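You operate a simulated robot arm through the tools that you are given. There is no shell and no other tool.

The job below is to be done with a simulated robot arm. You get a single attempt, and the scene is never put back.

Task
Iron Ewa's name tape on to the tablecloth. The iron is hot.
Fine: through the pressing cloth, for the seconds on the patch box; cloth lifted off, iron on its rest, dial and socket off. Set down upright: steam iron.

The check looks at the end state, three seconds after you hand in, the way a careful person would. Anything else that was tipped, shoved, dropped, spilled or broken makes it a failure. Flat cloth is picked up by pressing the open fingertips on it (5 to 10 N) and closing them slowly along it; thin cloth reads only 2 to 8 mm in the jaws.

Robot
A 7-joint arm with a two-finger parallel gripper, fixed in place. Base frame: the origin is on the floor under the middle of its stand, x ahead of it, y to its left, z up. Readings come in m, degrees, newtons and seconds.
It reaches about 1.147 m from its shoulder. Its first joint turns from -166.0 to 166.0 degrees. Payload 3.43 kg.
The TCP is the grasp point between the finger pads, 0.03 m short of the fingertips. In the tool frame z runs along the fingers and y along their closing line. The gripper opens to 0.094 m. The fingers are 0.028 m wide and 0.01 m thick; the gripper's body (0.05 by 0.096 m) begins 0.055 m behind the TCP.
Orientation is that of the tool frame in the base frame, as [roll, pitch, yaw] about the fixed x, y, z axes, in that order (R = Rz(yaw) Ry(pitch) Rx(roll)). With the fingers straight down and closing along the base's y, the tool's x points along the base's -x, its y along +y and its z along -z.

Tools
- The arm moves only by the tool step_arm. Its argument "targets" is a list of rows, each an object of numbers (a shift or turn left out is 0, a gripper value left out holds the last): "rx", "ry", "rz": the turn, a rotation vector about the tool's x, y, z in units of 180 degrees (1.0 is 180 degrees); "tx", "ty", "tz": the shift along the tool's x, y, z in units of 150 mm (1.0 is 150 mm); "jaw": the gripper command, from -1 (shut) to 1 (fully open), values between in proportion. In form: [{"rx": .., "ry": .., "rz": .., "tx": .., "ty": .., "tz": .., "jaw": ..}, ...]. A call has 1 to 20 rows; each row is the pose to reach, as a shift and turn from the pose commanded when the call began, along the tool's axes at that moment. A call with a number of a shift or a turn outside -1 to 1 is refused whole. A row lasts 0.2 s, in which the tool goes at most 0.05 m and 8.6 degrees; a call with a longer step from one row to the next is refused whole, and so is a gripper value outside its range. Where a pose cannot be reached the arm comes as near as it can. A force on the tool above 90 N (or 10 N above the force at the start of the call, whichever is more), or a blocked arm, ends the call early, and 0.2 s more pass. Each finger travels about 0.045 m/s and halts on what it meets, pressing with about 27 N; the grip force reading is that of the motor and also rises with nothing between the fingers. The clock runs only during rows and for 0.2 s after the last one: add rows that repeat a pose to give the fingers time. The reply holds the time, the measured pose of the TCP, the force on the tool along the base axes, the opening and the grip force, in the units named above and with some noise, with the torque about the TCP (base axes, N m) and any sound that the robot's microphone picked up.
- Cameras (640 x 400 px; columns grow to the right, rows downward): "scene" is fixed at [0.4029, 0.5005, 1.6786]; the picture's right is [-0.74, -0.67, 0.00], its down [-0.65, 0.71, -0.27] and it looks along [0.18, -0.20, -0.96] (base axes); focal length 273 px, centre (320, 200). "wrist" rides on the gripper at [0.076, 0.014, -0.103] in the tool frame; the picture's right is [-0.18, 0.98, 0.00], its down [-0.75, -0.14, -0.64] and it looks along [-0.63, -0.12, 0.77] (tool axes); focal length 243 px, centre (320, 200).
- camera(camera): a new picture of that camera. The clock stands still meanwhile.
- pixel_to_xyz(camera, pixels): for up to 12 pixels [column, row] of the newest picture of that camera ("zoom" is the newest enlarged one), the place [x, y, z] in the base frame of the surface seen there, good to about 0.002 m. The clock stands still meanwhile.
- enlarge(camera, box): a new picture of the part [left, top, right, bottom] of that camera's present view, enlarged. The clock stands still meanwhile.
- job_done(): hands the job in; it is judged then, once.

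Unless the task says otherwise, let go and move clear before handing in.

The tools are called by a JSON object that holds its "op" and its "data". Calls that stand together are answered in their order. step_arm: Moves the arm, as the interface text tells. Its arguments: {"type":"object","properties":{"targets":{"type":"array","items":{"type":"object","properties":{"rx":{"type":"number"},"ry":{"type":"number"},"rz":{"type":"number"},"tx":{"type":"number"},"ty":{"type":"number"},"tz":{"type":"number"},"jaw":{"type":"number"}}}}},"required":["targets"]} The other tools are called the same way: camera (camera) takes a picture; pixel_to_xyz (camera, pixels) gives the place of the surface under pixels of a picture; enlarge (camera, box) takes an enlarged picture of a part of a camera's view; job_done () hands the job in.

At the start:

```text
time: 0.0
tool_pos: [0.4701, 0.2223, 1.298]
orientation: [-180.0, 0.0, 180.0]
force: [0.0, 0.6, 0.0]
wrist_torque: [0.0, 0.03, -0.02]
opening: 0.0938
gripper_force: 0.0
```

scene: 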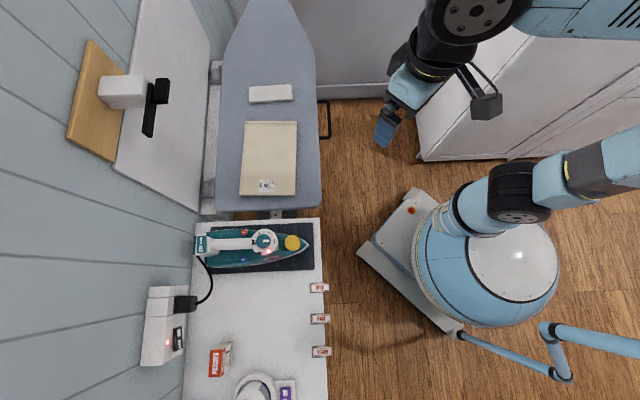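
wrist: 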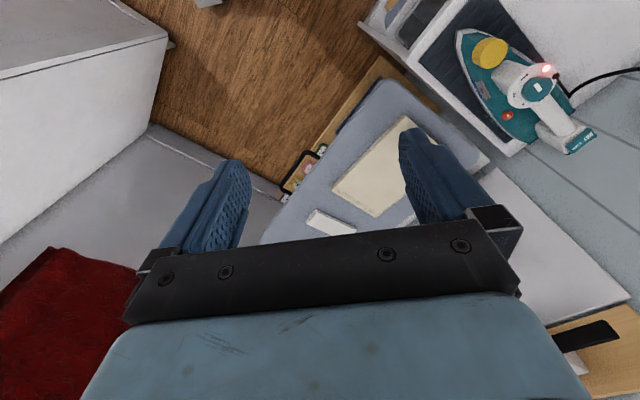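

The first pictures show the ironing board with a folded cream cloth (270,160), the iron on its mat (265,245), three small tags (320,290–350), a box (220,360) and a wall socket (165,320). I'll look closer at each part before moving.

{"op": "enlarge", "data": {"camera": "scene", "box": [180, 200, 340, 300]}}

{"op": "enlarge", "data": {"camera": "scene", "box": [180, 300, 340, 400]}}

{"op": "enlarge", "data": {"camera": "scene", "box": [200, 80, 340, 210]}}

{"op": "enlarge", "data": {"camera": "scene", "box": [120, 270, 220, 380]}}

{"op": "enlarge", "data": {"camera": "scene", "box": [60, 20, 220, 160]}}

```text
4.00 times, centred on (260, 250) of scene
```

zoom: 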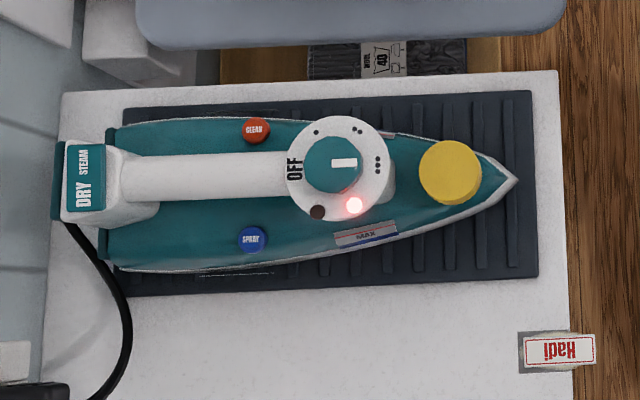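

```text
4.00 times, centred on (260, 350) of scene
```

zoom: 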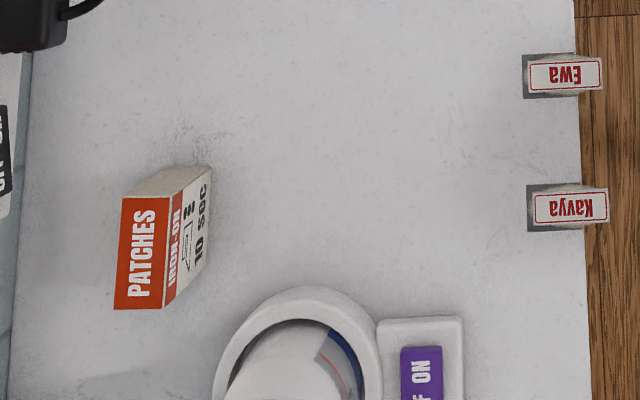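

```text
3.08 times, centred on (270, 145) of scene
```

zoom: 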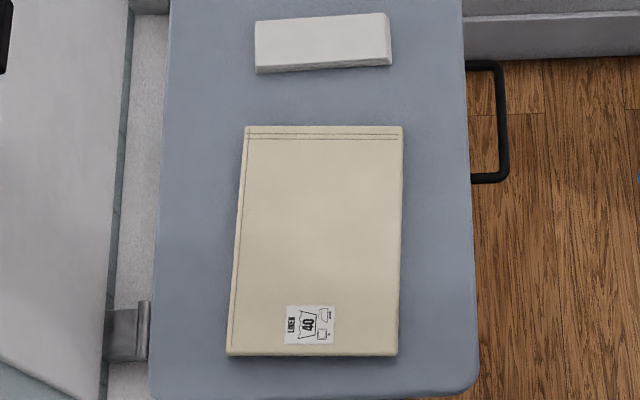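

```text
3.64 times, centred on (170, 325) of scene
```

zoom: 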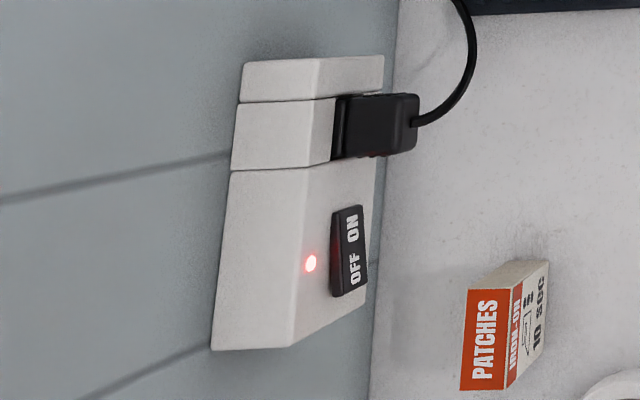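

```text
2.86 times, centred on (140, 90) of scene
```

zoom: 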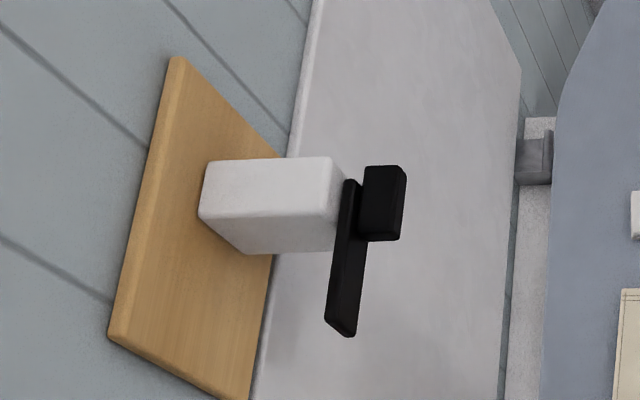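

The zooms show name tapes Hadi, Ewa and Kavya on small stands, a box reading "PATCHES IRON-ON 10 SEC", the dial at about the middle, and the socket's lamp on. I need coordinates of these and closer looks at the rest.

{"op": "pixel_to_xyz", "data": {"camera": "scene", "pixels": [[270, 94], [270, 160], [245, 122], [297, 122], [240, 194], [295, 195], [320, 319], [320, 351], [319, 287], [264, 240], [230, 245], [307, 246]]}}

{"op": "enlarge", "data": {"camera": "scene", "box": [200, 330, 320, 400]}}

{"op": "enlarge", "data": {"camera": "wrist", "box": [260, 80, 420, 240]}}

{"op": "enlarge", "data": {"camera": "wrist", "box": [360, 0, 640, 160]}}

{"op": "enlarge", "data": {"camera": "wrist", "box": [440, 150, 640, 400]}}

{"op": "enlarge", "data": {"camera": "wrist", "box": [0, 200, 200, 400]}}

```text
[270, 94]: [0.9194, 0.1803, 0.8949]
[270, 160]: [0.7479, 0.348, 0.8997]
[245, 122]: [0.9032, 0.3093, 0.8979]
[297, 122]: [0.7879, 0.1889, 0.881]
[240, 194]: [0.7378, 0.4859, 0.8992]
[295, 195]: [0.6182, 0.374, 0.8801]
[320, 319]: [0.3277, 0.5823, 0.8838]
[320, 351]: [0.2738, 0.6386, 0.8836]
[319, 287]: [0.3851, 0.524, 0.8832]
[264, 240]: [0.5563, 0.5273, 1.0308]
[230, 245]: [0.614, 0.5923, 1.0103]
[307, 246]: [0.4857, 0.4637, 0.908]
```

```text
5.33 times, centred on (260, 365) of scene
```

zoom: 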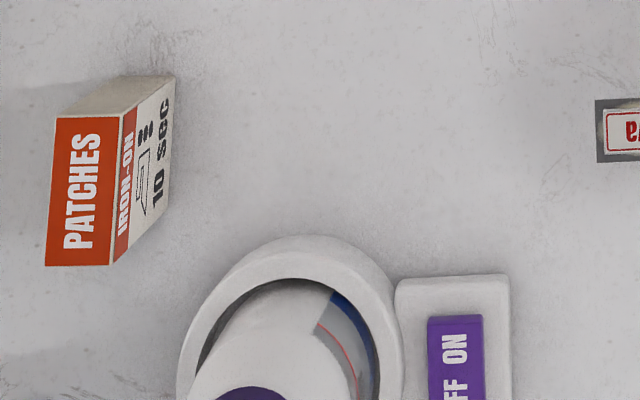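

```text
2.50 times, centred on (340, 160) of wrist
```

zoom: 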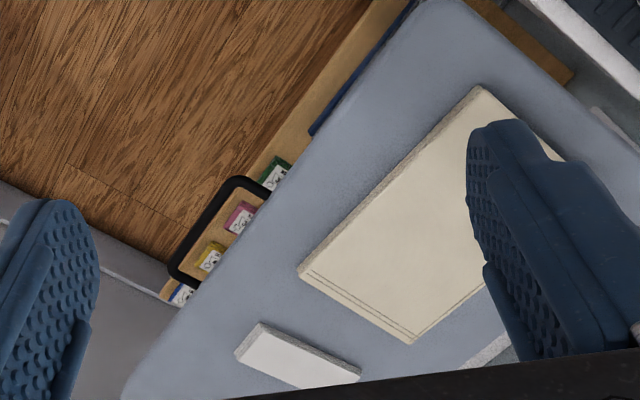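

```text
2.29 times, centred on (500, 80) of wrist
```

zoom: 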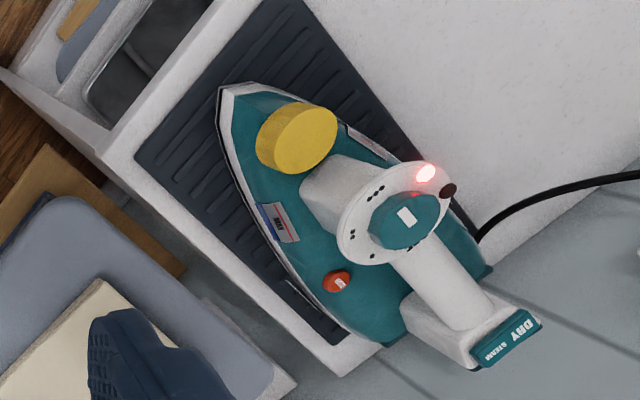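

```text
1.60 times, centred on (540, 275) of wrist
```

zoom: 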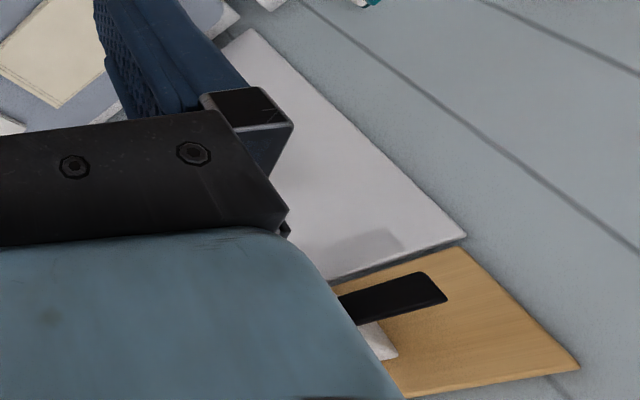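

```text
2.00 times, centred on (100, 300) of wrist
```

zoom: 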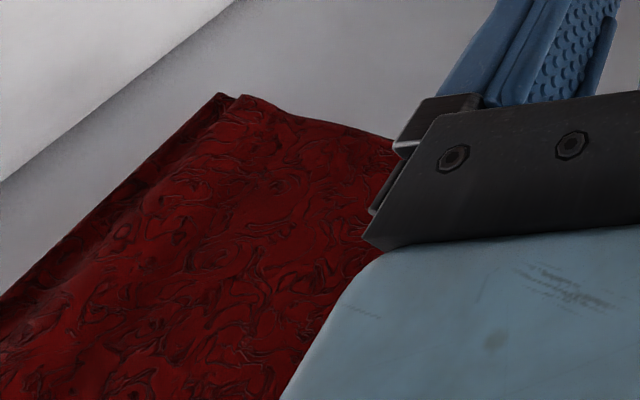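

The ironing board lies at z≈0.88 with a cream cloth about 18 mm thick and a smaller white pad on it, and more labelled cloths sit below. I'll ask for more coordinates, then move the wrist camera for a closer look.

{"op": "pixel_to_xyz", "data": {"camera": "scene", "pixels": [[215, 362], [228, 355], [168, 343], [178, 338], [185, 303], [155, 105], [125, 90], [95, 100], [170, 60], [255, 390], [288, 393], [272, 212]]}}

{"op": "pixel_to_xyz", "data": {"camera": "scene", "pixels": [[325, 120], [310, 175], [225, 175], [300, 45], [250, 10], [206, 100], [200, 300], [300, 310], [255, 250], [292, 242], [206, 244], [300, 265]]}}

{"op": "enlarge", "data": {"camera": "scene", "box": [205, 340, 240, 380]}}

{"op": "enlarge", "data": {"camera": "scene", "box": [250, 170, 290, 200]}}

{"op": "enlarge", "data": {"camera": "scene", "box": [245, 225, 295, 265]}}

{"op": "enlarge", "data": {"camera": "scene", "box": [300, 270, 340, 370]}}

```text
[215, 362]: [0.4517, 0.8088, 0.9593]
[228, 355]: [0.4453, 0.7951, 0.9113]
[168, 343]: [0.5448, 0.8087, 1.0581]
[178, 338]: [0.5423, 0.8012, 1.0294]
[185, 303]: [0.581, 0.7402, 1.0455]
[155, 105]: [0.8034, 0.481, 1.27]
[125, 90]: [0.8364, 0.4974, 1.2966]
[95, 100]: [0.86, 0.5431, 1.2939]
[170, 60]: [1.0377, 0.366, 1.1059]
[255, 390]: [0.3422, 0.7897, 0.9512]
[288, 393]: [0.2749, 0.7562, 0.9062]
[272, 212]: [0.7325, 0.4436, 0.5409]
```

```text
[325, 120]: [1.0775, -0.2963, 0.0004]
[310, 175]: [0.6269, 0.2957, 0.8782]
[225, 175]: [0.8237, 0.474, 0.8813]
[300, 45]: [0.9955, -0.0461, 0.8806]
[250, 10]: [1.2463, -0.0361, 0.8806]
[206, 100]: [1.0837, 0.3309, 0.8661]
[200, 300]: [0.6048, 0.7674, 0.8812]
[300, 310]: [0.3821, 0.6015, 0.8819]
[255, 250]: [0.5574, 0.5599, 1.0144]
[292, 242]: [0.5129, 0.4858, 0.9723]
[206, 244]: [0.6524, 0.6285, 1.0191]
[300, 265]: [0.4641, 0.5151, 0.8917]
```

```text
10.00 times, centred on (222, 360) of scene
```

zoom: 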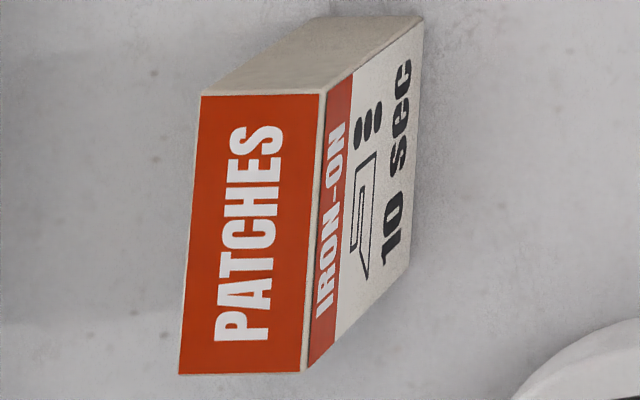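

```text
13.33 times, centred on (270, 185) of scene
```

zoom: 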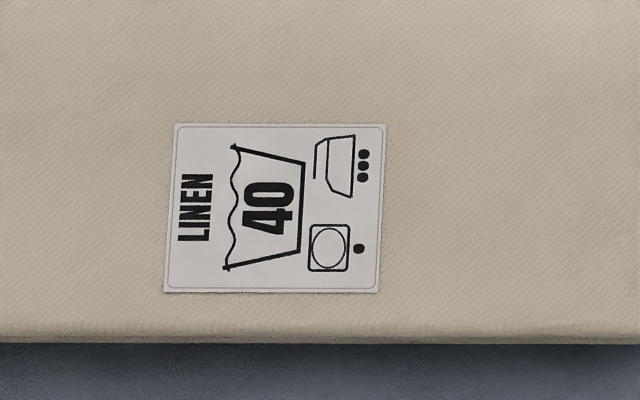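

```text
10.00 times, centred on (270, 245) of scene
```

zoom: 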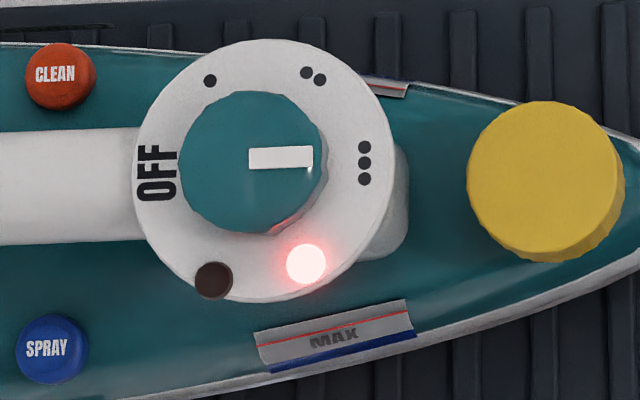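

```text
4.00 times, centred on (320, 320) of scene
```

zoom: 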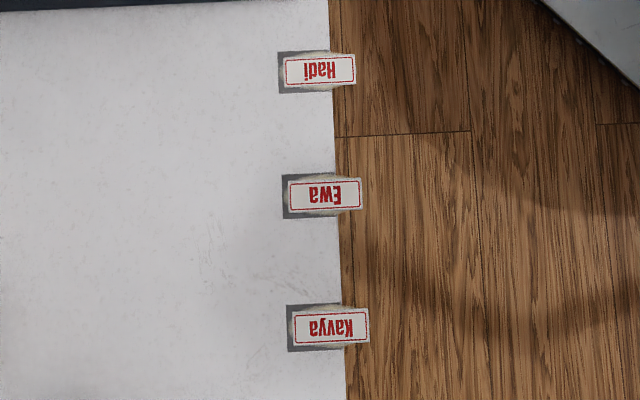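

The cream cloth's label reads LINEN 40 with three dots under an iron, and the tapes overhang the table's edge. I'll move the wrist camera over the board for a closer look at the cloths.

{"op": "step_arm", "data": {"targets": [{"tx": -0.25, "ty": 0.1, "tz": 0.15}, {"tx": -0.5, "ty": 0.2, "tz": 0.35}, {"tx": -0.75, "ty": 0.3, "tz": 0.5}, {"tx": -1.0, "ty": 0.4, "tz": 0.65}]}}

{"op": "camera", "data": {"camera": "wrist"}}

{"op": "camera", "data": {"camera": "scene"}}

```text
refused: row 2 steps farther than a row can; nothing moved
```

```text
taken
```

wrist: 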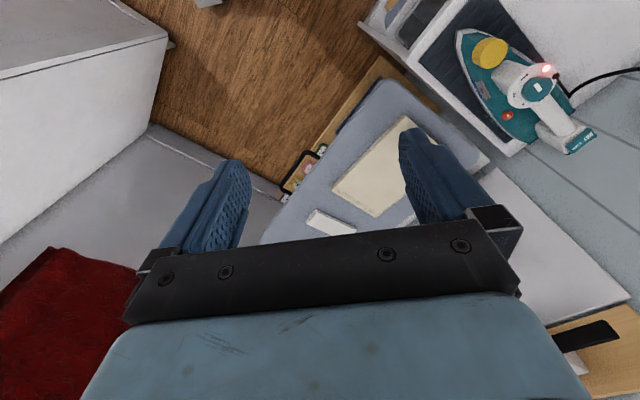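

```text
taken
```

scene: 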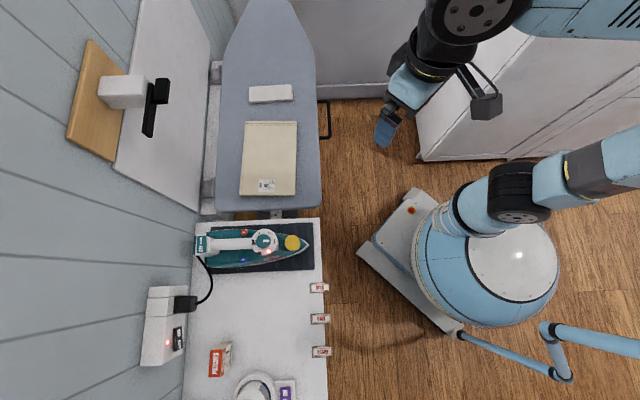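

The call was refused since a row was too long and nothing moved; the pictures are unchanged. I'll repeat with shorter rows.

{"op": "step_arm", "data": {"targets": [{"tx": -0.2, "ty": 0.08, "tz": 0.13}, {"tx": -0.4, "ty": 0.16, "tz": 0.26}, {"tx": -0.6, "ty": 0.24, "tz": 0.39}, {"tx": -0.8, "ty": 0.32, "tz": 0.52}, {"tx": -1.0, "ty": 0.4, "tz": 0.65}]}}

{"op": "camera", "data": {"camera": "wrist"}}

{"op": "camera", "data": {"camera": "scene"}}

```text
time: 1.2
tool_pos: [0.6204, 0.2825, 1.1977]
orientation: [-180.0, -0.1, -179.9]
force: [-0.5, 0.1, 0.2]
wrist_torque: [-0.02, -0.04, -0.02]
opening: 0.0938
gripper_force: 0.1
```

```text
taken
```

wrist: 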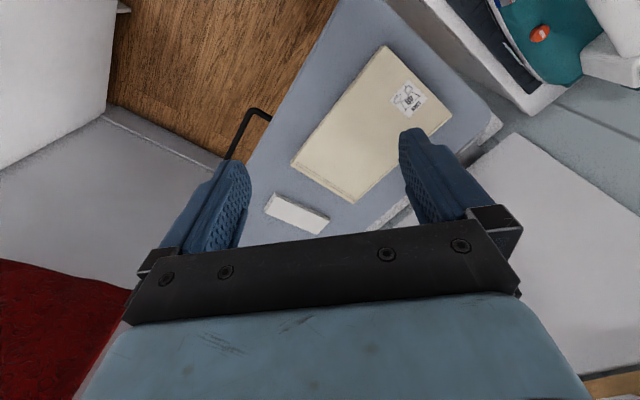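

```text
taken
```

scene: 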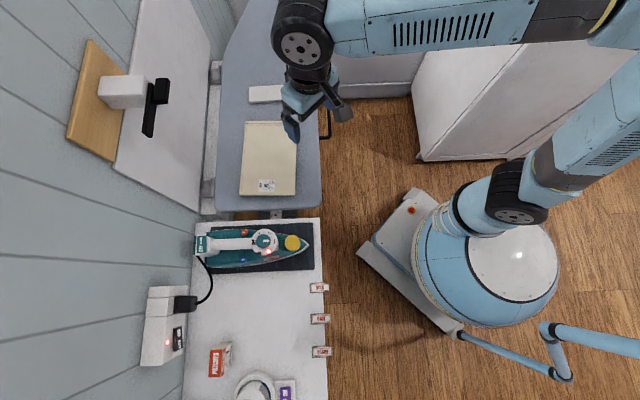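

The wrist camera now sees the linen cloth (370,120) and the white pad (297,213). I'll enlarge both and measure the pad.

{"op": "enlarge", "data": {"camera": "wrist", "box": [250, 180, 350, 243]}}

{"op": "pixel_to_xyz", "data": {"camera": "wrist", "pixels": [[279, 196], [267, 212], [327, 220], [316, 231], [297, 213], [260, 200], [292, 163], [384, 48], [450, 113], [355, 200], [437, 76], [380, 200]]}}

{"op": "enlarge", "data": {"camera": "wrist", "box": [280, 30, 460, 150]}}

```text
6.35 times, centred on (300, 212) of wrist
```

zoom: 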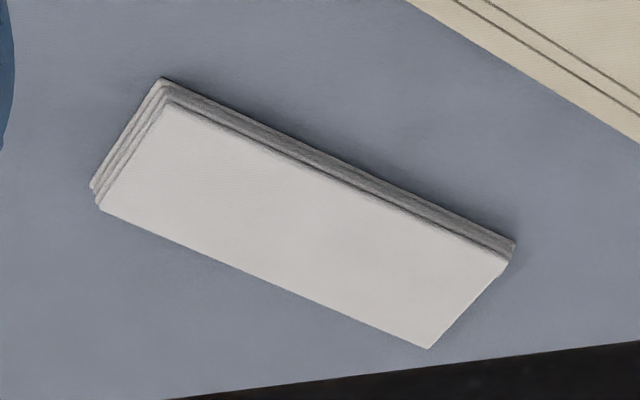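

```text
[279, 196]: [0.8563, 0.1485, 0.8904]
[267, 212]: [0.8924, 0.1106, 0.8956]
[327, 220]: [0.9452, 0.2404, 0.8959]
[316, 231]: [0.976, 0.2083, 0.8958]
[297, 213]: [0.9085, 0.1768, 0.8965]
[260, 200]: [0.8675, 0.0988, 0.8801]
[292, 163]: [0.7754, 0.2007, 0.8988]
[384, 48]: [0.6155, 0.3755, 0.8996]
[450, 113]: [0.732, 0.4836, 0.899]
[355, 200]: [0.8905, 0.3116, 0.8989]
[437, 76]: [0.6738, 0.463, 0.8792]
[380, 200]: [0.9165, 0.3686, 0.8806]
```

```text
3.33 times, centred on (370, 90) of wrist
```

zoom: 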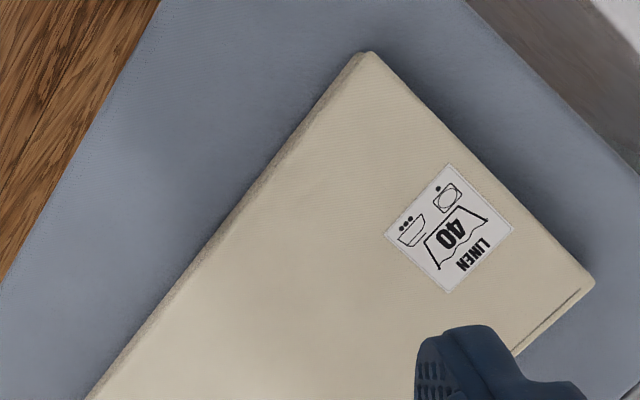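

The white pad (0.91,0.18) is a cloth folded in about four layers, likely the pressing cloth, and the cream linen is likely the tablecloth. Before deciding, I'll back off and tilt the camera to see the shelf below the board.

{"op": "step_arm", "data": {"targets": [{"tx": 0.25, "ty": -0.15, "tz": 0.0}, {"tx": 0.5, "ty": -0.3, "tz": 0.0}, {"tx": 0.75, "ty": -0.45}, {"tx": 1.0, "ty": -0.6}]}}

{"op": "step_arm", "data": {"targets": [{"tx": 0.15, "tz": 0.13, "ry": -0.045}, {"tx": 0.3, "tz": 0.26, "ry": -0.09}, {"tx": 0.45, "tz": 0.4, "ry": -0.135}, {"tx": 0.6, "tz": 0.55, "ry": -0.18}, {"tx": 0.75, "tz": 0.7, "ry": -0.2}]}}

{"op": "camera", "data": {"camera": "wrist"}}

```text
time: 2.2
tool_pos: [0.4687, 0.1927, 1.2005]
orientation: [180.0, -0.1, 179.9]
force: [0.0, 0.2, -0.6]
wrist_torque: [-0.05, 0.04, -0.01]
opening: 0.0939
gripper_force: 0.1
```

```text
time: 3.4
tool_pos: [0.3637, 0.2034, 1.1121]
orientation: [-179.9, 36.0, 180.0]
force: [0.2, -0.2, 0.0]
wrist_torque: [0.01, 0.01, 0.0]
opening: 0.0942
gripper_force: 0.0
out of reach, approached as far as the arm can: row 5
```

```text
taken
```

wrist: 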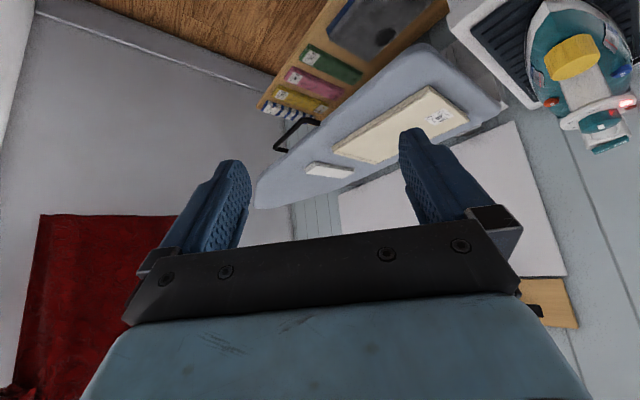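

Below the board stands a wooden shelf with several labelled folded cloths (at 290–360, 60–110). I'll enlarge it.

{"op": "enlarge", "data": {"camera": "wrist", "box": [240, 0, 460, 138]}}

{"op": "pixel_to_xyz", "data": {"camera": "wrist", "pixels": [[330, 65], [310, 82], [300, 100], [270, 108], [385, 25], [320, 30], [285, 150], [310, 120], [100, 280], [545, 310], [440, 200], [300, 60]]}}

{"op": "enlarge", "data": {"camera": "wrist", "box": [500, 0, 640, 160]}}

```text
2.90 times, centred on (350, 69) of wrist
```

zoom: 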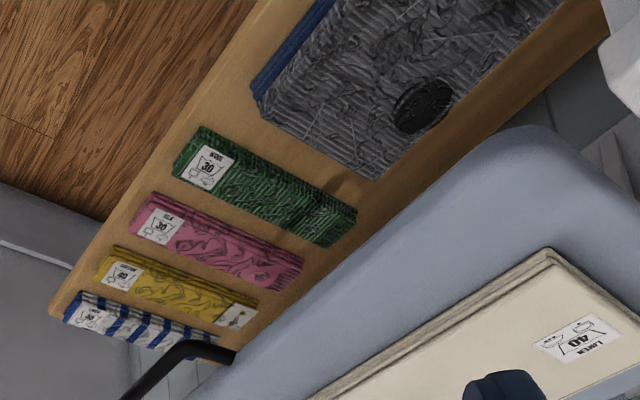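

```text
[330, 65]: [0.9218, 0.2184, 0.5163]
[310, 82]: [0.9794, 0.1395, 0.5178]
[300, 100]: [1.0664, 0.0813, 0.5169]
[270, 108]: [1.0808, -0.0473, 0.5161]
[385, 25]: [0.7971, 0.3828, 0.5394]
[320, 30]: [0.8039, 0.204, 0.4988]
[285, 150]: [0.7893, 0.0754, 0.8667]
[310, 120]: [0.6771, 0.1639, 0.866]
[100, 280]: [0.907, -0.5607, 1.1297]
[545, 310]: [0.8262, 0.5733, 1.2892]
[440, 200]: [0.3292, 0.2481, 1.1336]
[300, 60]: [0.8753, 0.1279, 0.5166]
```

```text
2.50 times, centred on (570, 80) of wrist
```

zoom: 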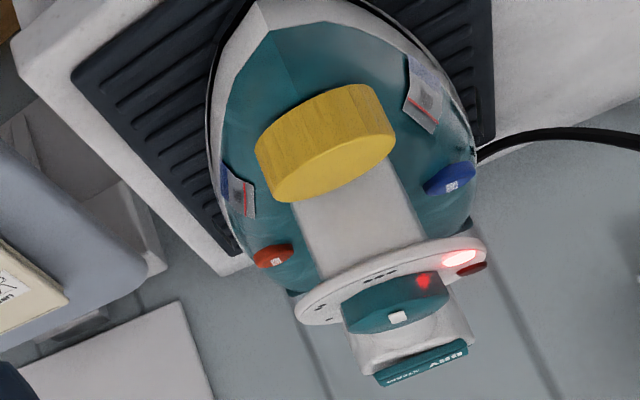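

The shelf holds green, pink, yellow and striped garments with their own labels, so the linen on the board must be the tablecloth. Now I'll level the tool and move over the white folded cloth to study its folds.

{"op": "step_arm", "data": {"targets": [{"tx": -0.193, "tz": 0.074, "ry": 0.04}, {"tx": -0.386, "tz": 0.149, "ry": 0.08}, {"tx": -0.58, "tz": 0.223, "ry": 0.12}, {"tx": -0.773, "tz": 0.298, "ry": 0.16}, {"tx": -0.966, "tz": 0.372, "ry": 0.2}]}}

```text
time: 4.6
tool_pos: [0.5107, 0.2027, 1.1532]
orientation: [-179.9, -0.1, -179.9]
force: [-1.0, 0.0, 0.1]
wrist_torque: [-0.03, -0.04, -0.02]
opening: 0.0939
gripper_force: 0.0
```

The tool is level again. I'll move over the pad while turning about 42° so that the tool's axes line up with the board.

{"op": "step_arm", "data": {"targets": [{"tx": -0.2, "ty": -0.04, "rz": -0.047}, {"tx": -0.4, "ty": -0.08, "rz": -0.094}, {"tx": -0.6, "ty": -0.12, "rz": -0.141}, {"tx": -0.8, "ty": -0.16, "rz": -0.188}, {"tx": -1.0, "ty": -0.2, "rz": -0.235}]}}

```text
time: 5.8
tool_pos: [0.6603, 0.1737, 1.1508]
orientation: [179.9, 0.0, -137.6]
force: [0.0, 0.1, 1.0]
wrist_torque: [-0.03, -0.02, 0.04]
opening: 0.0938
gripper_force: 0.0
```

The tool now aligns with the board. I'll move close over the white folded cloth.

{"op": "step_arm", "data": {"targets": [{"tx": -0.16, "ty": -0.167, "tz": 0.1}, {"tx": -0.32, "ty": -0.333, "tz": 0.2}, {"tx": -0.48, "ty": -0.5, "tz": 0.3}, {"tx": -0.64, "ty": -0.667, "tz": 0.4}, {"tx": -0.8, "ty": -0.833, "tz": 0.5}, {"tx": -0.95, "ty": -1.0, "tz": 0.6}]}}

{"op": "camera", "data": {"camera": "wrist"}}

{"op": "camera", "data": {"camera": "scene"}}

```text
time: 7.2
tool_pos: [0.8692, 0.16, 1.0603]
orientation: [-180.0, 0.0, -137.6]
force: [0.2, 0.6, 0.6]
wrist_torque: [-0.01, -0.03, -0.01]
opening: 0.0942
gripper_force: 0.0
```

```text
taken
```

wrist: 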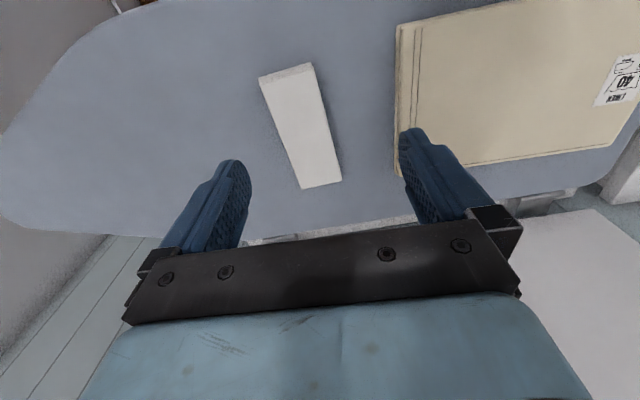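

```text
taken
```

scene: 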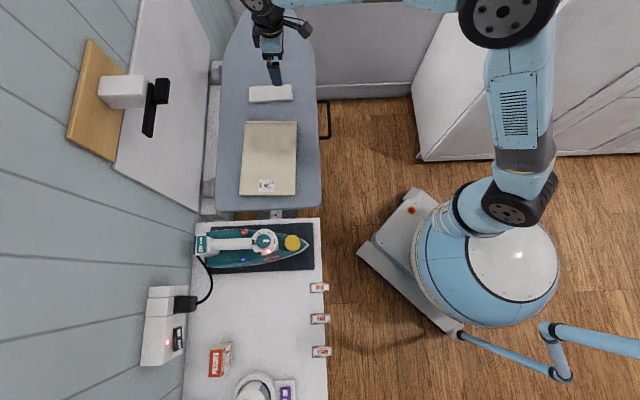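

{"op": "enlarge", "data": {"camera": "wrist", "box": [240, 50, 360, 200]}}

{"op": "pixel_to_xyz", "data": {"camera": "wrist", "pixels": [[261, 80], [309, 68], [302, 188], [340, 180], [300, 130], [250, 130], [398, 30], [399, 100], [420, 160], [600, 10], [570, 240], [350, 120]]}}

```text
2.67 times, centred on (300, 125) of wrist
```

zoom: 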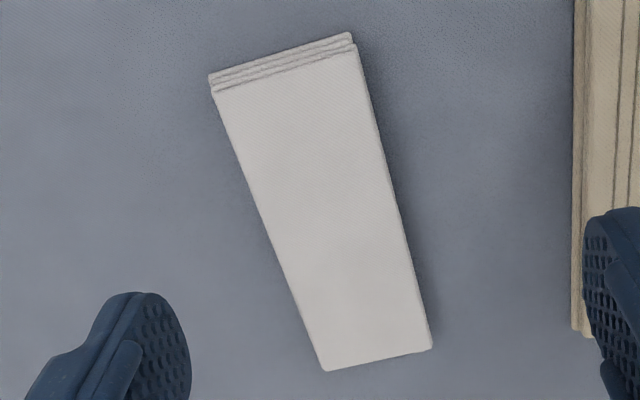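

```text
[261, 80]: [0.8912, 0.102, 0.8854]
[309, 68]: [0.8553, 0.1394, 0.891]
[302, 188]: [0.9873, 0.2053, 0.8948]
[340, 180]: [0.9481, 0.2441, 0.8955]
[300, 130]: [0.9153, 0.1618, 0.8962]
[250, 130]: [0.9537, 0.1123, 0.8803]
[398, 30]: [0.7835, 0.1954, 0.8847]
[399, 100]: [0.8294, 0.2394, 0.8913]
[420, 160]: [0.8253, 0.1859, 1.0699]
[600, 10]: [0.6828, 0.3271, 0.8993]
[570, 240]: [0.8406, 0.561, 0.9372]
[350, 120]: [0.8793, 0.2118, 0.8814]
```

The pad's long edges look smooth and its near short end shows layers. Before handling it I'll look at the table: tapes, patch box and the purple-switched device, with the arm raised on the way.

{"op": "step_arm", "data": {"targets": [{"ty": 0.2, "tz": -0.2}, {"ty": 0.4, "tz": -0.4}, {"tx": 0.1, "ty": 0.65, "tz": -0.55}, {"tx": 0.3, "ty": 0.85, "tz": -0.6}, {"tx": 0.55, "ty": 1.0, "tz": -0.6}]}}

{"op": "step_arm", "data": {"targets": [{"tx": 0.15, "ty": 0.25}, {"tx": 0.3, "ty": 0.5}, {"tx": 0.45, "ty": 0.75}, {"tx": 0.6, "ty": 1.0}, {"tx": 0.9, "ty": 1.0}]}}

{"op": "step_arm", "data": {"targets": [{"tx": 0.15, "ty": 0.25}, {"tx": 0.3, "ty": 0.5}, {"tx": 0.45, "ty": 0.75}, {"tx": 0.6, "ty": 1.0}]}}

{"op": "camera", "data": {"camera": "wrist"}}

{"op": "camera", "data": {"camera": "scene"}}

```text
time: 8.4
tool_pos: [0.7078, 0.2136, 1.151]
orientation: [180.0, -0.1, -137.7]
force: [-0.8, 0.6, -0.7]
wrist_torque: [0.0, 0.06, 0.02]
opening: 0.0942
gripper_force: 0.0
```

```text
time: 9.6
tool_pos: [0.5074, 0.2348, 1.1488]
orientation: [-179.9, -0.1, -137.7]
force: [1.0, 0.1, -1.2]
wrist_torque: [-0.04, 0.05, 0.01]
opening: 0.0939
gripper_force: 0.0
```

```text
time: 10.6
tool_pos: [0.3384, 0.283, 1.1501]
orientation: [180.0, -0.2, -137.8]
force: [0.8, -0.3, -0.6]
wrist_torque: [0.02, 0.03, 0.03]
opening: 0.094
gripper_force: 0.1
```

```text
taken
```

wrist: 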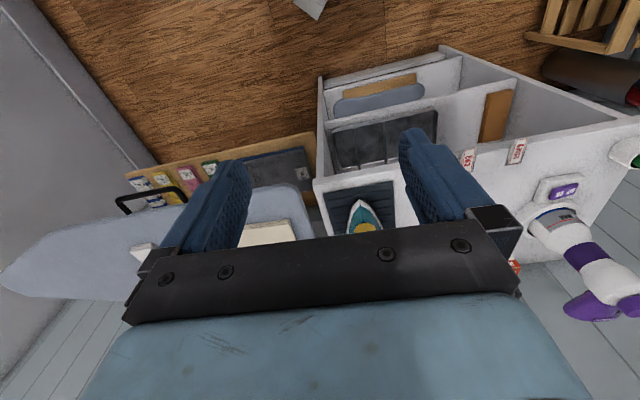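

```text
taken
```

scene: 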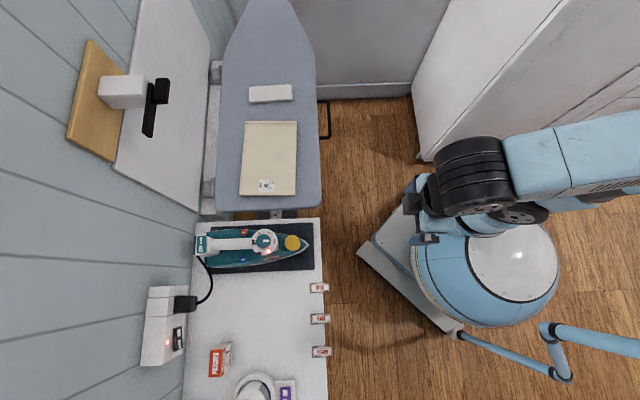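

The table is an open cabinet with boards on its shelves, and a white-purple device stands at its far end. I'll enlarge these areas.

{"op": "enlarge", "data": {"camera": "wrist", "box": [310, 40, 530, 180]}}

{"op": "enlarge", "data": {"camera": "wrist", "box": [500, 0, 640, 120]}}

{"op": "enlarge", "data": {"camera": "wrist", "box": [490, 140, 640, 340]}}

{"op": "enlarge", "data": {"camera": "wrist", "box": [100, 120, 330, 260]}}

```text
2.86 times, centred on (420, 110) of wrist
```

zoom: 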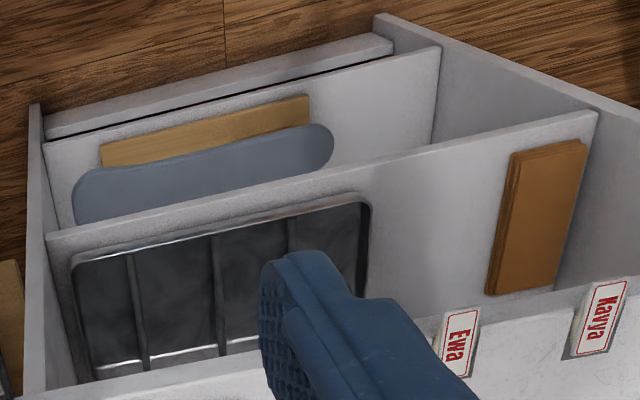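

```text
3.33 times, centred on (570, 60) of wrist
```

zoom: 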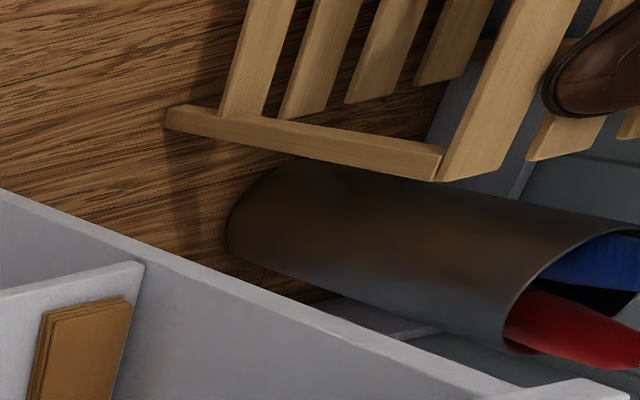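

```text
2.00 times, centred on (565, 240) of wrist
```

zoom: 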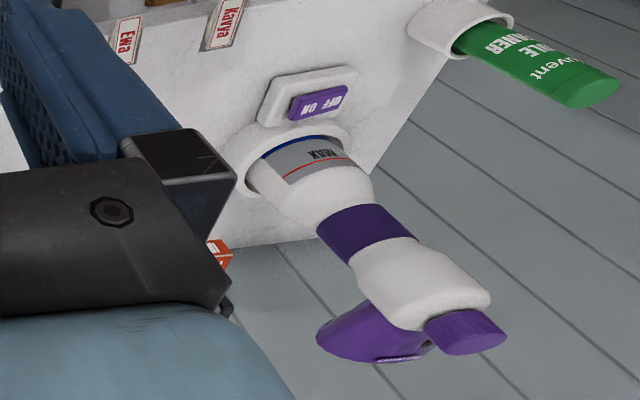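

```text
2.78 times, centred on (215, 190) of wrist
```

zoom: 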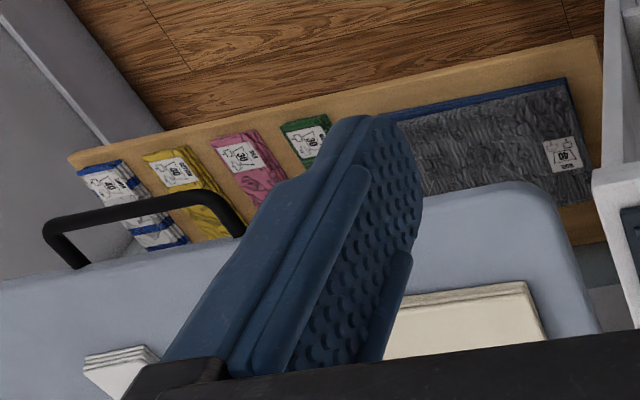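

Those are a handheld steamer in a holder and a stain-remover bottle, not needed here. I'll measure them to keep clear, then go over the tapes.

{"op": "pixel_to_xyz", "data": {"camera": "wrist", "pixels": [[565, 235], [610, 280], [630, 305], [590, 305], [555, 190], [630, 150], [515, 150], [468, 158], [545, 215]]}}

{"op": "step_arm", "data": {"targets": [{"tx": -0.15, "ty": 0.25, "tz": 0.05}, {"tx": -0.3, "ty": 0.5, "tz": 0.1}, {"tx": -0.45, "ty": 0.75, "tz": 0.15}, {"tx": -0.6, "ty": 1.0, "tz": 0.2}]}}

{"op": "camera", "data": {"camera": "wrist"}}

{"op": "camera", "data": {"camera": "scene"}}

```text
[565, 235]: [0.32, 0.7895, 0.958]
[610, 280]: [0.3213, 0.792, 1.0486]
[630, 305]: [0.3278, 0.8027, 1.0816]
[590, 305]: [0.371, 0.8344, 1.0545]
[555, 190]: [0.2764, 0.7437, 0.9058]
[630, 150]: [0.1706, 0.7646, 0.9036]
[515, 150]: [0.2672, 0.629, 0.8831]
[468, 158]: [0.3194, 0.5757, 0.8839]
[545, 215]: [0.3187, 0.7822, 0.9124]
```

```text
time: 11.6
tool_pos: [0.3035, 0.4538, 1.1207]
orientation: [180.0, 0.0, -137.7]
force: [-0.2, 0.2, -0.3]
wrist_torque: [0.04, -0.04, -0.02]
opening: 0.0939
gripper_force: 0.0
```

```text
taken
```

wrist: 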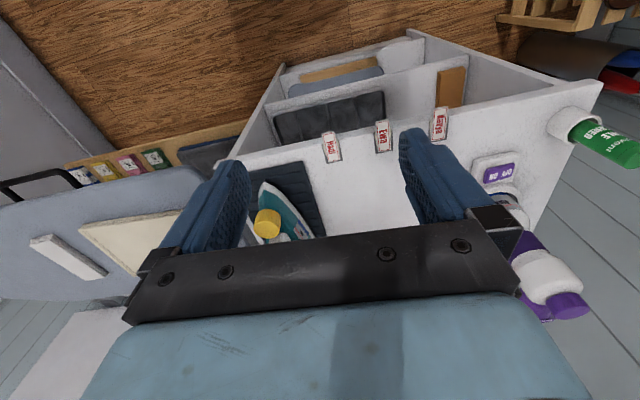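

```text
taken
```

scene: 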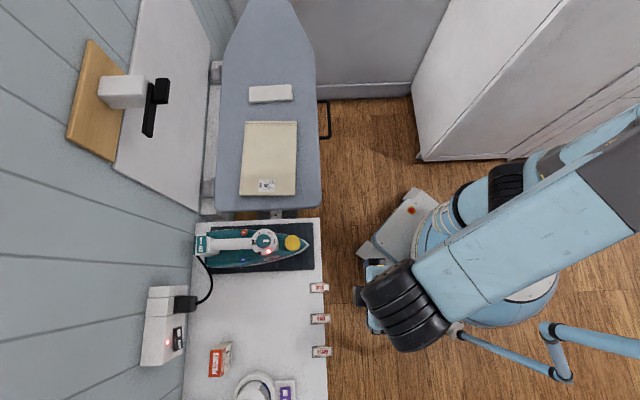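

The tapes are seen at (331,147), (383,136) and (440,123). I'll enlarge them and get precise positions.

{"op": "enlarge", "data": {"camera": "wrist", "box": [310, 90, 470, 190]}}

{"op": "pixel_to_xyz", "data": {"camera": "wrist", "pixels": [[376, 124], [388, 121], [379, 151], [391, 149], [383, 136], [369, 135], [395, 150], [330, 160], [300, 195], [284, 202], [268, 222], [330, 148]]}}

```text
4.00 times, centred on (390, 140) of wrist
```

zoom: 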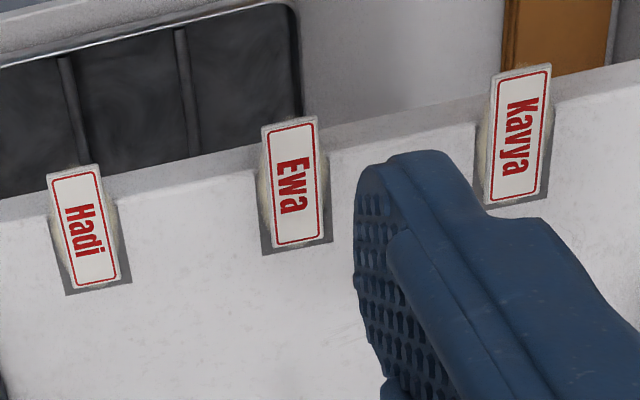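

```text
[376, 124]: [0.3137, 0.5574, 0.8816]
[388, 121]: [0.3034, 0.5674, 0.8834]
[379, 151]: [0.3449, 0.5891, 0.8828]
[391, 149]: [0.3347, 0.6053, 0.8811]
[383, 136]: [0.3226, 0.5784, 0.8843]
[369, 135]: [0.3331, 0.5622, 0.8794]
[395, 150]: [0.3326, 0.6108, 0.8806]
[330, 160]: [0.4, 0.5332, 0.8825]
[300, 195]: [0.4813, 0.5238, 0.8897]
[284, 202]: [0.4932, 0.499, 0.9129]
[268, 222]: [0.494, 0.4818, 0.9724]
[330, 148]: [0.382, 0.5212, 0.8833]
```

The tapes sit on small dark bases at the edge. I'll go closer to see how Ewa's tape rests and how thick it is.

{"op": "step_arm", "data": {"targets": [{"tx": -0.13, "ty": 0.136, "tz": 0.2}, {"tx": -0.26, "ty": 0.272, "tz": 0.4}, {"tx": -0.39, "ty": 0.408, "tz": 0.6}, {"tx": -0.52, "ty": 0.545, "tz": 0.8}]}}

{"op": "camera", "data": {"camera": "wrist"}}

{"op": "enlarge", "data": {"camera": "wrist", "box": [250, 20, 410, 120]}}

```text
time: 12.6
tool_pos: [0.3059, 0.5704, 1.0019]
orientation: [180.0, 0.0, -137.8]
force: [-0.2, 0.0, 0.5]
wrist_torque: [0.02, 0.03, -0.03]
opening: 0.094
gripper_force: 0.1
```

```text
taken
```

wrist: 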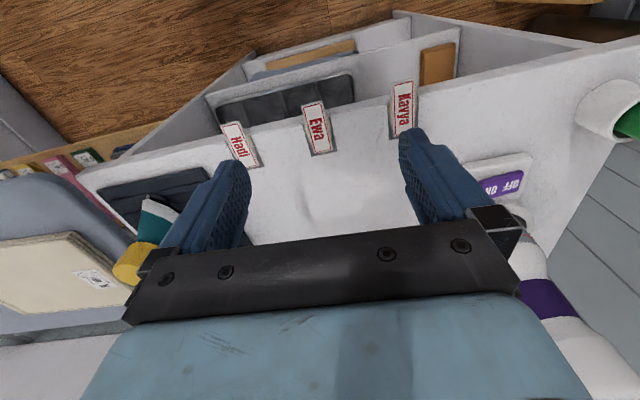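

```text
4.00 times, centred on (330, 70) of wrist
```

zoom: 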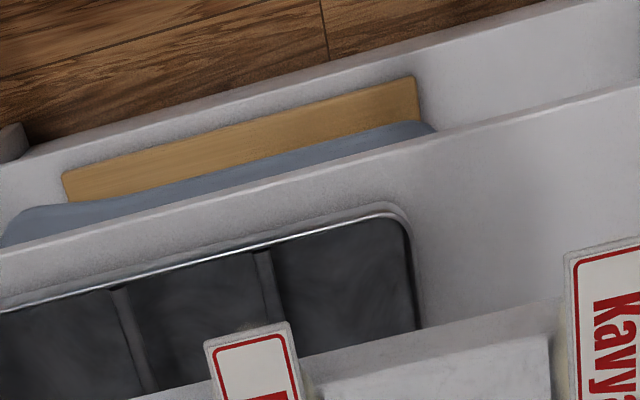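

The tape is at (318,128) in this view. I'll zoom in on it.

{"op": "enlarge", "data": {"camera": "wrist", "box": [278, 90, 358, 165]}}

{"op": "pixel_to_xyz", "data": {"camera": "wrist", "pixels": [[305, 105], [322, 101], [314, 150], [330, 147], [317, 127], [300, 128], [335, 122], [303, 125], [312, 154], [334, 150], [340, 150], [300, 150]]}}

```text
5.33 times, centred on (318, 128) of wrist
```

zoom: 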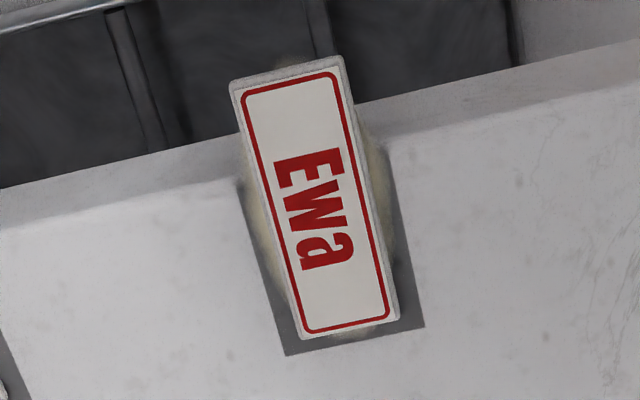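

```text
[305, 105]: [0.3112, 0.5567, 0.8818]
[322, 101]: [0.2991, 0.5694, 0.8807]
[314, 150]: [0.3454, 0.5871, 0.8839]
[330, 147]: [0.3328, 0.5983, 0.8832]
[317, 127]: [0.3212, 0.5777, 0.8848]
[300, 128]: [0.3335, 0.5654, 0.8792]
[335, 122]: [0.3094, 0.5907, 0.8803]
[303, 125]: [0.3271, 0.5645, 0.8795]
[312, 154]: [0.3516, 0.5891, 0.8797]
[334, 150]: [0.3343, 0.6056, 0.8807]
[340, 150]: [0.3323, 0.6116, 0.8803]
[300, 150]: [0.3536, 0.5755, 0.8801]
```

Ewa's tape measures about 48×18 mm, with its top at z≈0.884 and about 18 mm hanging over the edge, centred near (0.322,0.578). Next I'll view the patch box's printed face from above the table.

{"op": "step_arm", "data": {"targets": [{"tx": 0.0, "ty": 0.0, "tz": -0.3}, {"tx": -0.1, "ty": 0.05, "tz": -0.6}, {"tx": -0.35, "ty": 0.1, "tz": -0.75}, {"tx": -0.6, "ty": 0.15, "tz": -0.75}, {"tx": -0.83, "ty": 0.2, "tz": -0.75}]}}

{"op": "camera", "data": {"camera": "wrist"}}

```text
time: 13.8
tool_pos: [0.3781, 0.675, 1.1132]
orientation: [-180.0, 0.0, -137.7]
force: [-1.0, 0.0, 0.5]
wrist_torque: [-0.01, 0.0, -0.01]
opening: 0.0942
gripper_force: 0.0
```

```text
taken
```

wrist: 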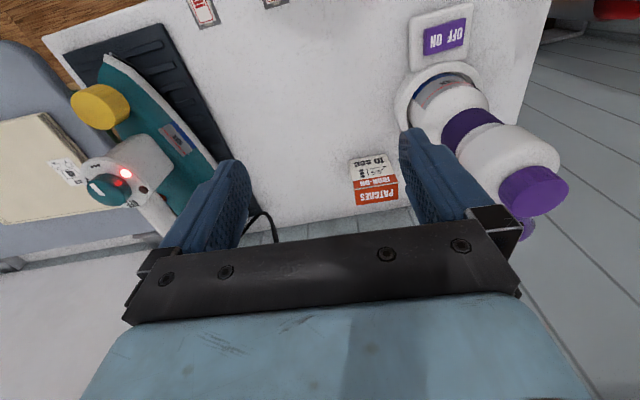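

{"op": "enlarge", "data": {"camera": "wrist", "box": [345, 148, 405, 210]}}

{"op": "enlarge", "data": {"camera": "wrist", "box": [60, 40, 230, 240]}}

{"op": "enlarge", "data": {"camera": "wrist", "box": [390, 0, 590, 240]}}

```text
6.45 times, centred on (375, 179) of wrist
```

zoom: 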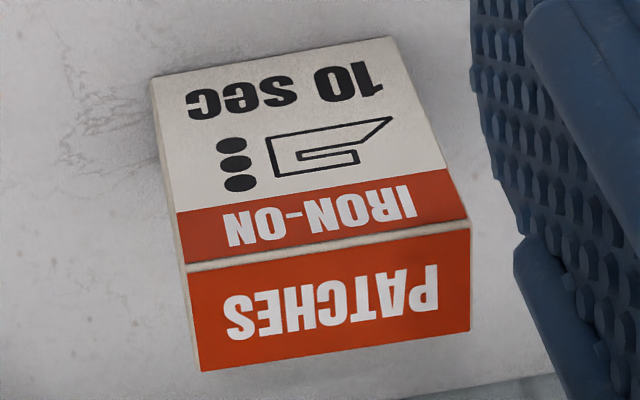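

```text
2.00 times, centred on (145, 140) of wrist
```

zoom: 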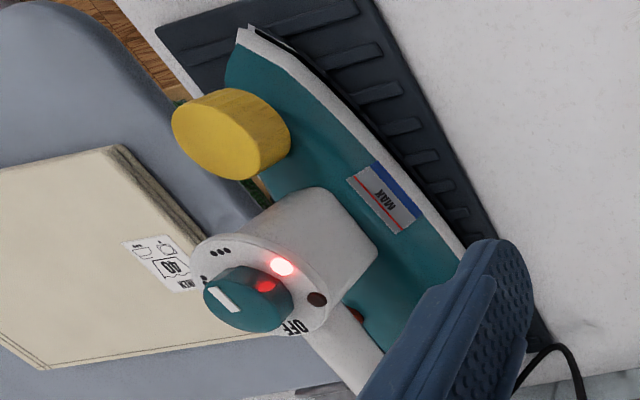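

```text
1.67 times, centred on (490, 120) of wrist
```

zoom: 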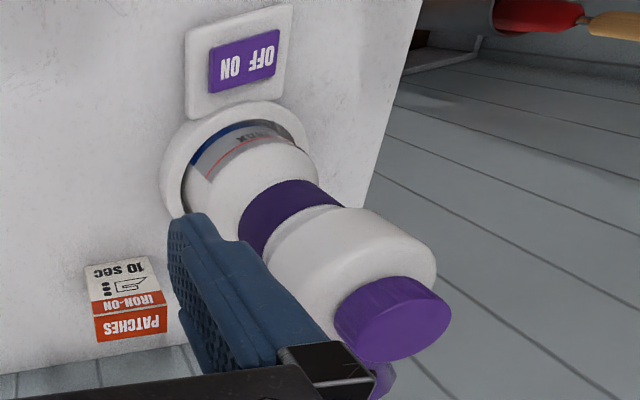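

The box reads 10 sec with three dots, and the dial already points to three dots. Now I'll check the iron's DRY/STEAM switch and the socket switch in the scene view.

{"op": "enlarge", "data": {"camera": "scene", "box": [190, 228, 222, 264]}}

{"op": "enlarge", "data": {"camera": "scene", "box": [140, 280, 220, 370]}}

{"op": "pixel_to_xyz", "data": {"camera": "scene", "pixels": [[205, 236], [205, 253], [212, 236], [212, 253], [222, 245], [240, 240], [240, 250], [250, 240], [264, 240], [264, 232], [275, 240], [292, 243]]}}

```text
11.11 times, centred on (206, 246) of scene
```

zoom: 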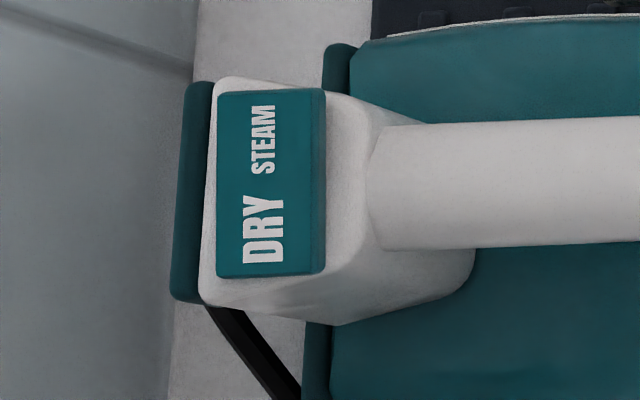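

```text
4.44 times, centred on (180, 325) of scene
```

zoom: 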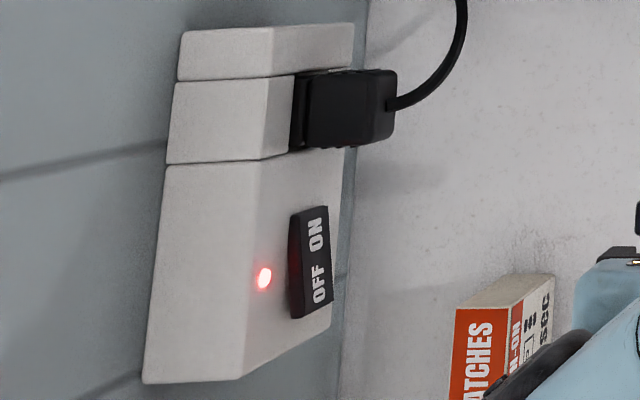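

```text
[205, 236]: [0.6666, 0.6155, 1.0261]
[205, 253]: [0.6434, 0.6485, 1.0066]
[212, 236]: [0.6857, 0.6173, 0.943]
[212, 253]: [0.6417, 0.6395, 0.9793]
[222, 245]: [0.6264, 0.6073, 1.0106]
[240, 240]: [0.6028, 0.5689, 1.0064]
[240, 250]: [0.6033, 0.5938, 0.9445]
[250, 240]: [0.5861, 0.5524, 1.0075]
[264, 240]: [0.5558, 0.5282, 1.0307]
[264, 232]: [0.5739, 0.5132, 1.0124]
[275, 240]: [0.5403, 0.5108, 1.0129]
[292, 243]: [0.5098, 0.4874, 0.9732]
```

The rocker on the iron's heel lies low on its DRY side, the box asks for three dots and 10 s, and the socket lamp is lit. I'll go now for Ewa's tape: above its overhanging end at (0.3055,0.5635), jaws part open.

{"op": "step_arm", "data": {"targets": [{"tx": 0.22, "ty": -0.056, "tz": 0.0, "jaw": 0.06}, {"tx": 0.43, "ty": -0.112, "tz": 0.2, "jaw": 0.06}, {"tx": 0.64, "ty": -0.17, "tz": 0.42, "jaw": 0.06}, {"tx": 0.858, "ty": -0.225, "tz": 0.64, "jaw": 0.06}, {"tx": 0.858, "ty": -0.225, "tz": 0.74, "jaw": 0.06}]}}

{"op": "camera", "data": {"camera": "wrist"}}

```text
time: 15.0
tool_pos: [0.3072, 0.5618, 1.0028]
orientation: [-180.0, 0.1, -137.7]
force: [0.2, 0.0, 0.4]
wrist_torque: [0.02, 0.02, 0.0]
opening: 0.05
gripper_force: 0.1
```

```text
taken
```

wrist: 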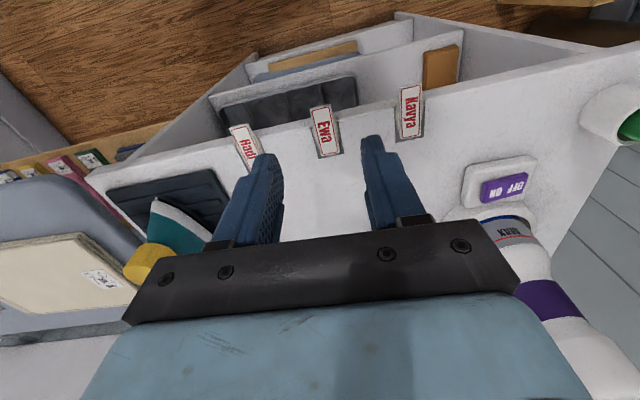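

The fingers straddle Ewa's tape (322,131). I'll refine its outline with a zoom before going down.

{"op": "enlarge", "data": {"camera": "wrist", "box": [290, 95, 354, 165]}}

```text
5.71 times, centred on (322, 130) of wrist
```

zoom: 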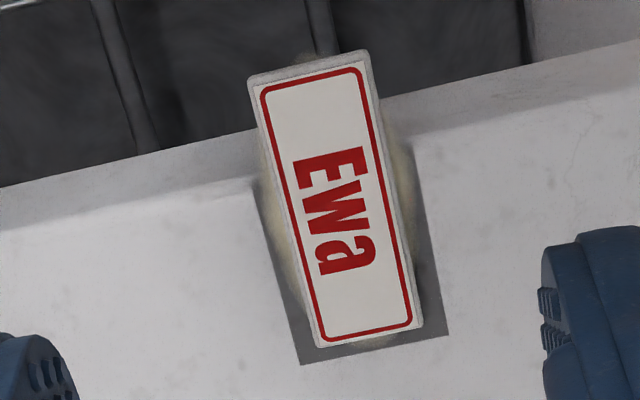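

{"op": "pixel_to_xyz", "data": {"camera": "zoom", "pixels": [[262, 85], [362, 62], [322, 338], [415, 318], [330, 200], [255, 183], [420, 140], [301, 362], [446, 335], [268, 215], [410, 190], [100, 212]]}}

```text
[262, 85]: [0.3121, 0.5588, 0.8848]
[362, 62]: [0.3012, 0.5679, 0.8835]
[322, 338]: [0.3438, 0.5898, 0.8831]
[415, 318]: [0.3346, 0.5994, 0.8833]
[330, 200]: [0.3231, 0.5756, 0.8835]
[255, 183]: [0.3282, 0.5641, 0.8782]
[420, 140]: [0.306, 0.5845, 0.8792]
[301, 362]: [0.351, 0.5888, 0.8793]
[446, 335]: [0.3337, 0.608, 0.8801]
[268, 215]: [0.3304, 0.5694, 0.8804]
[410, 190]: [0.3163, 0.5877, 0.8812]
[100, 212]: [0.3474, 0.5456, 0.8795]
```

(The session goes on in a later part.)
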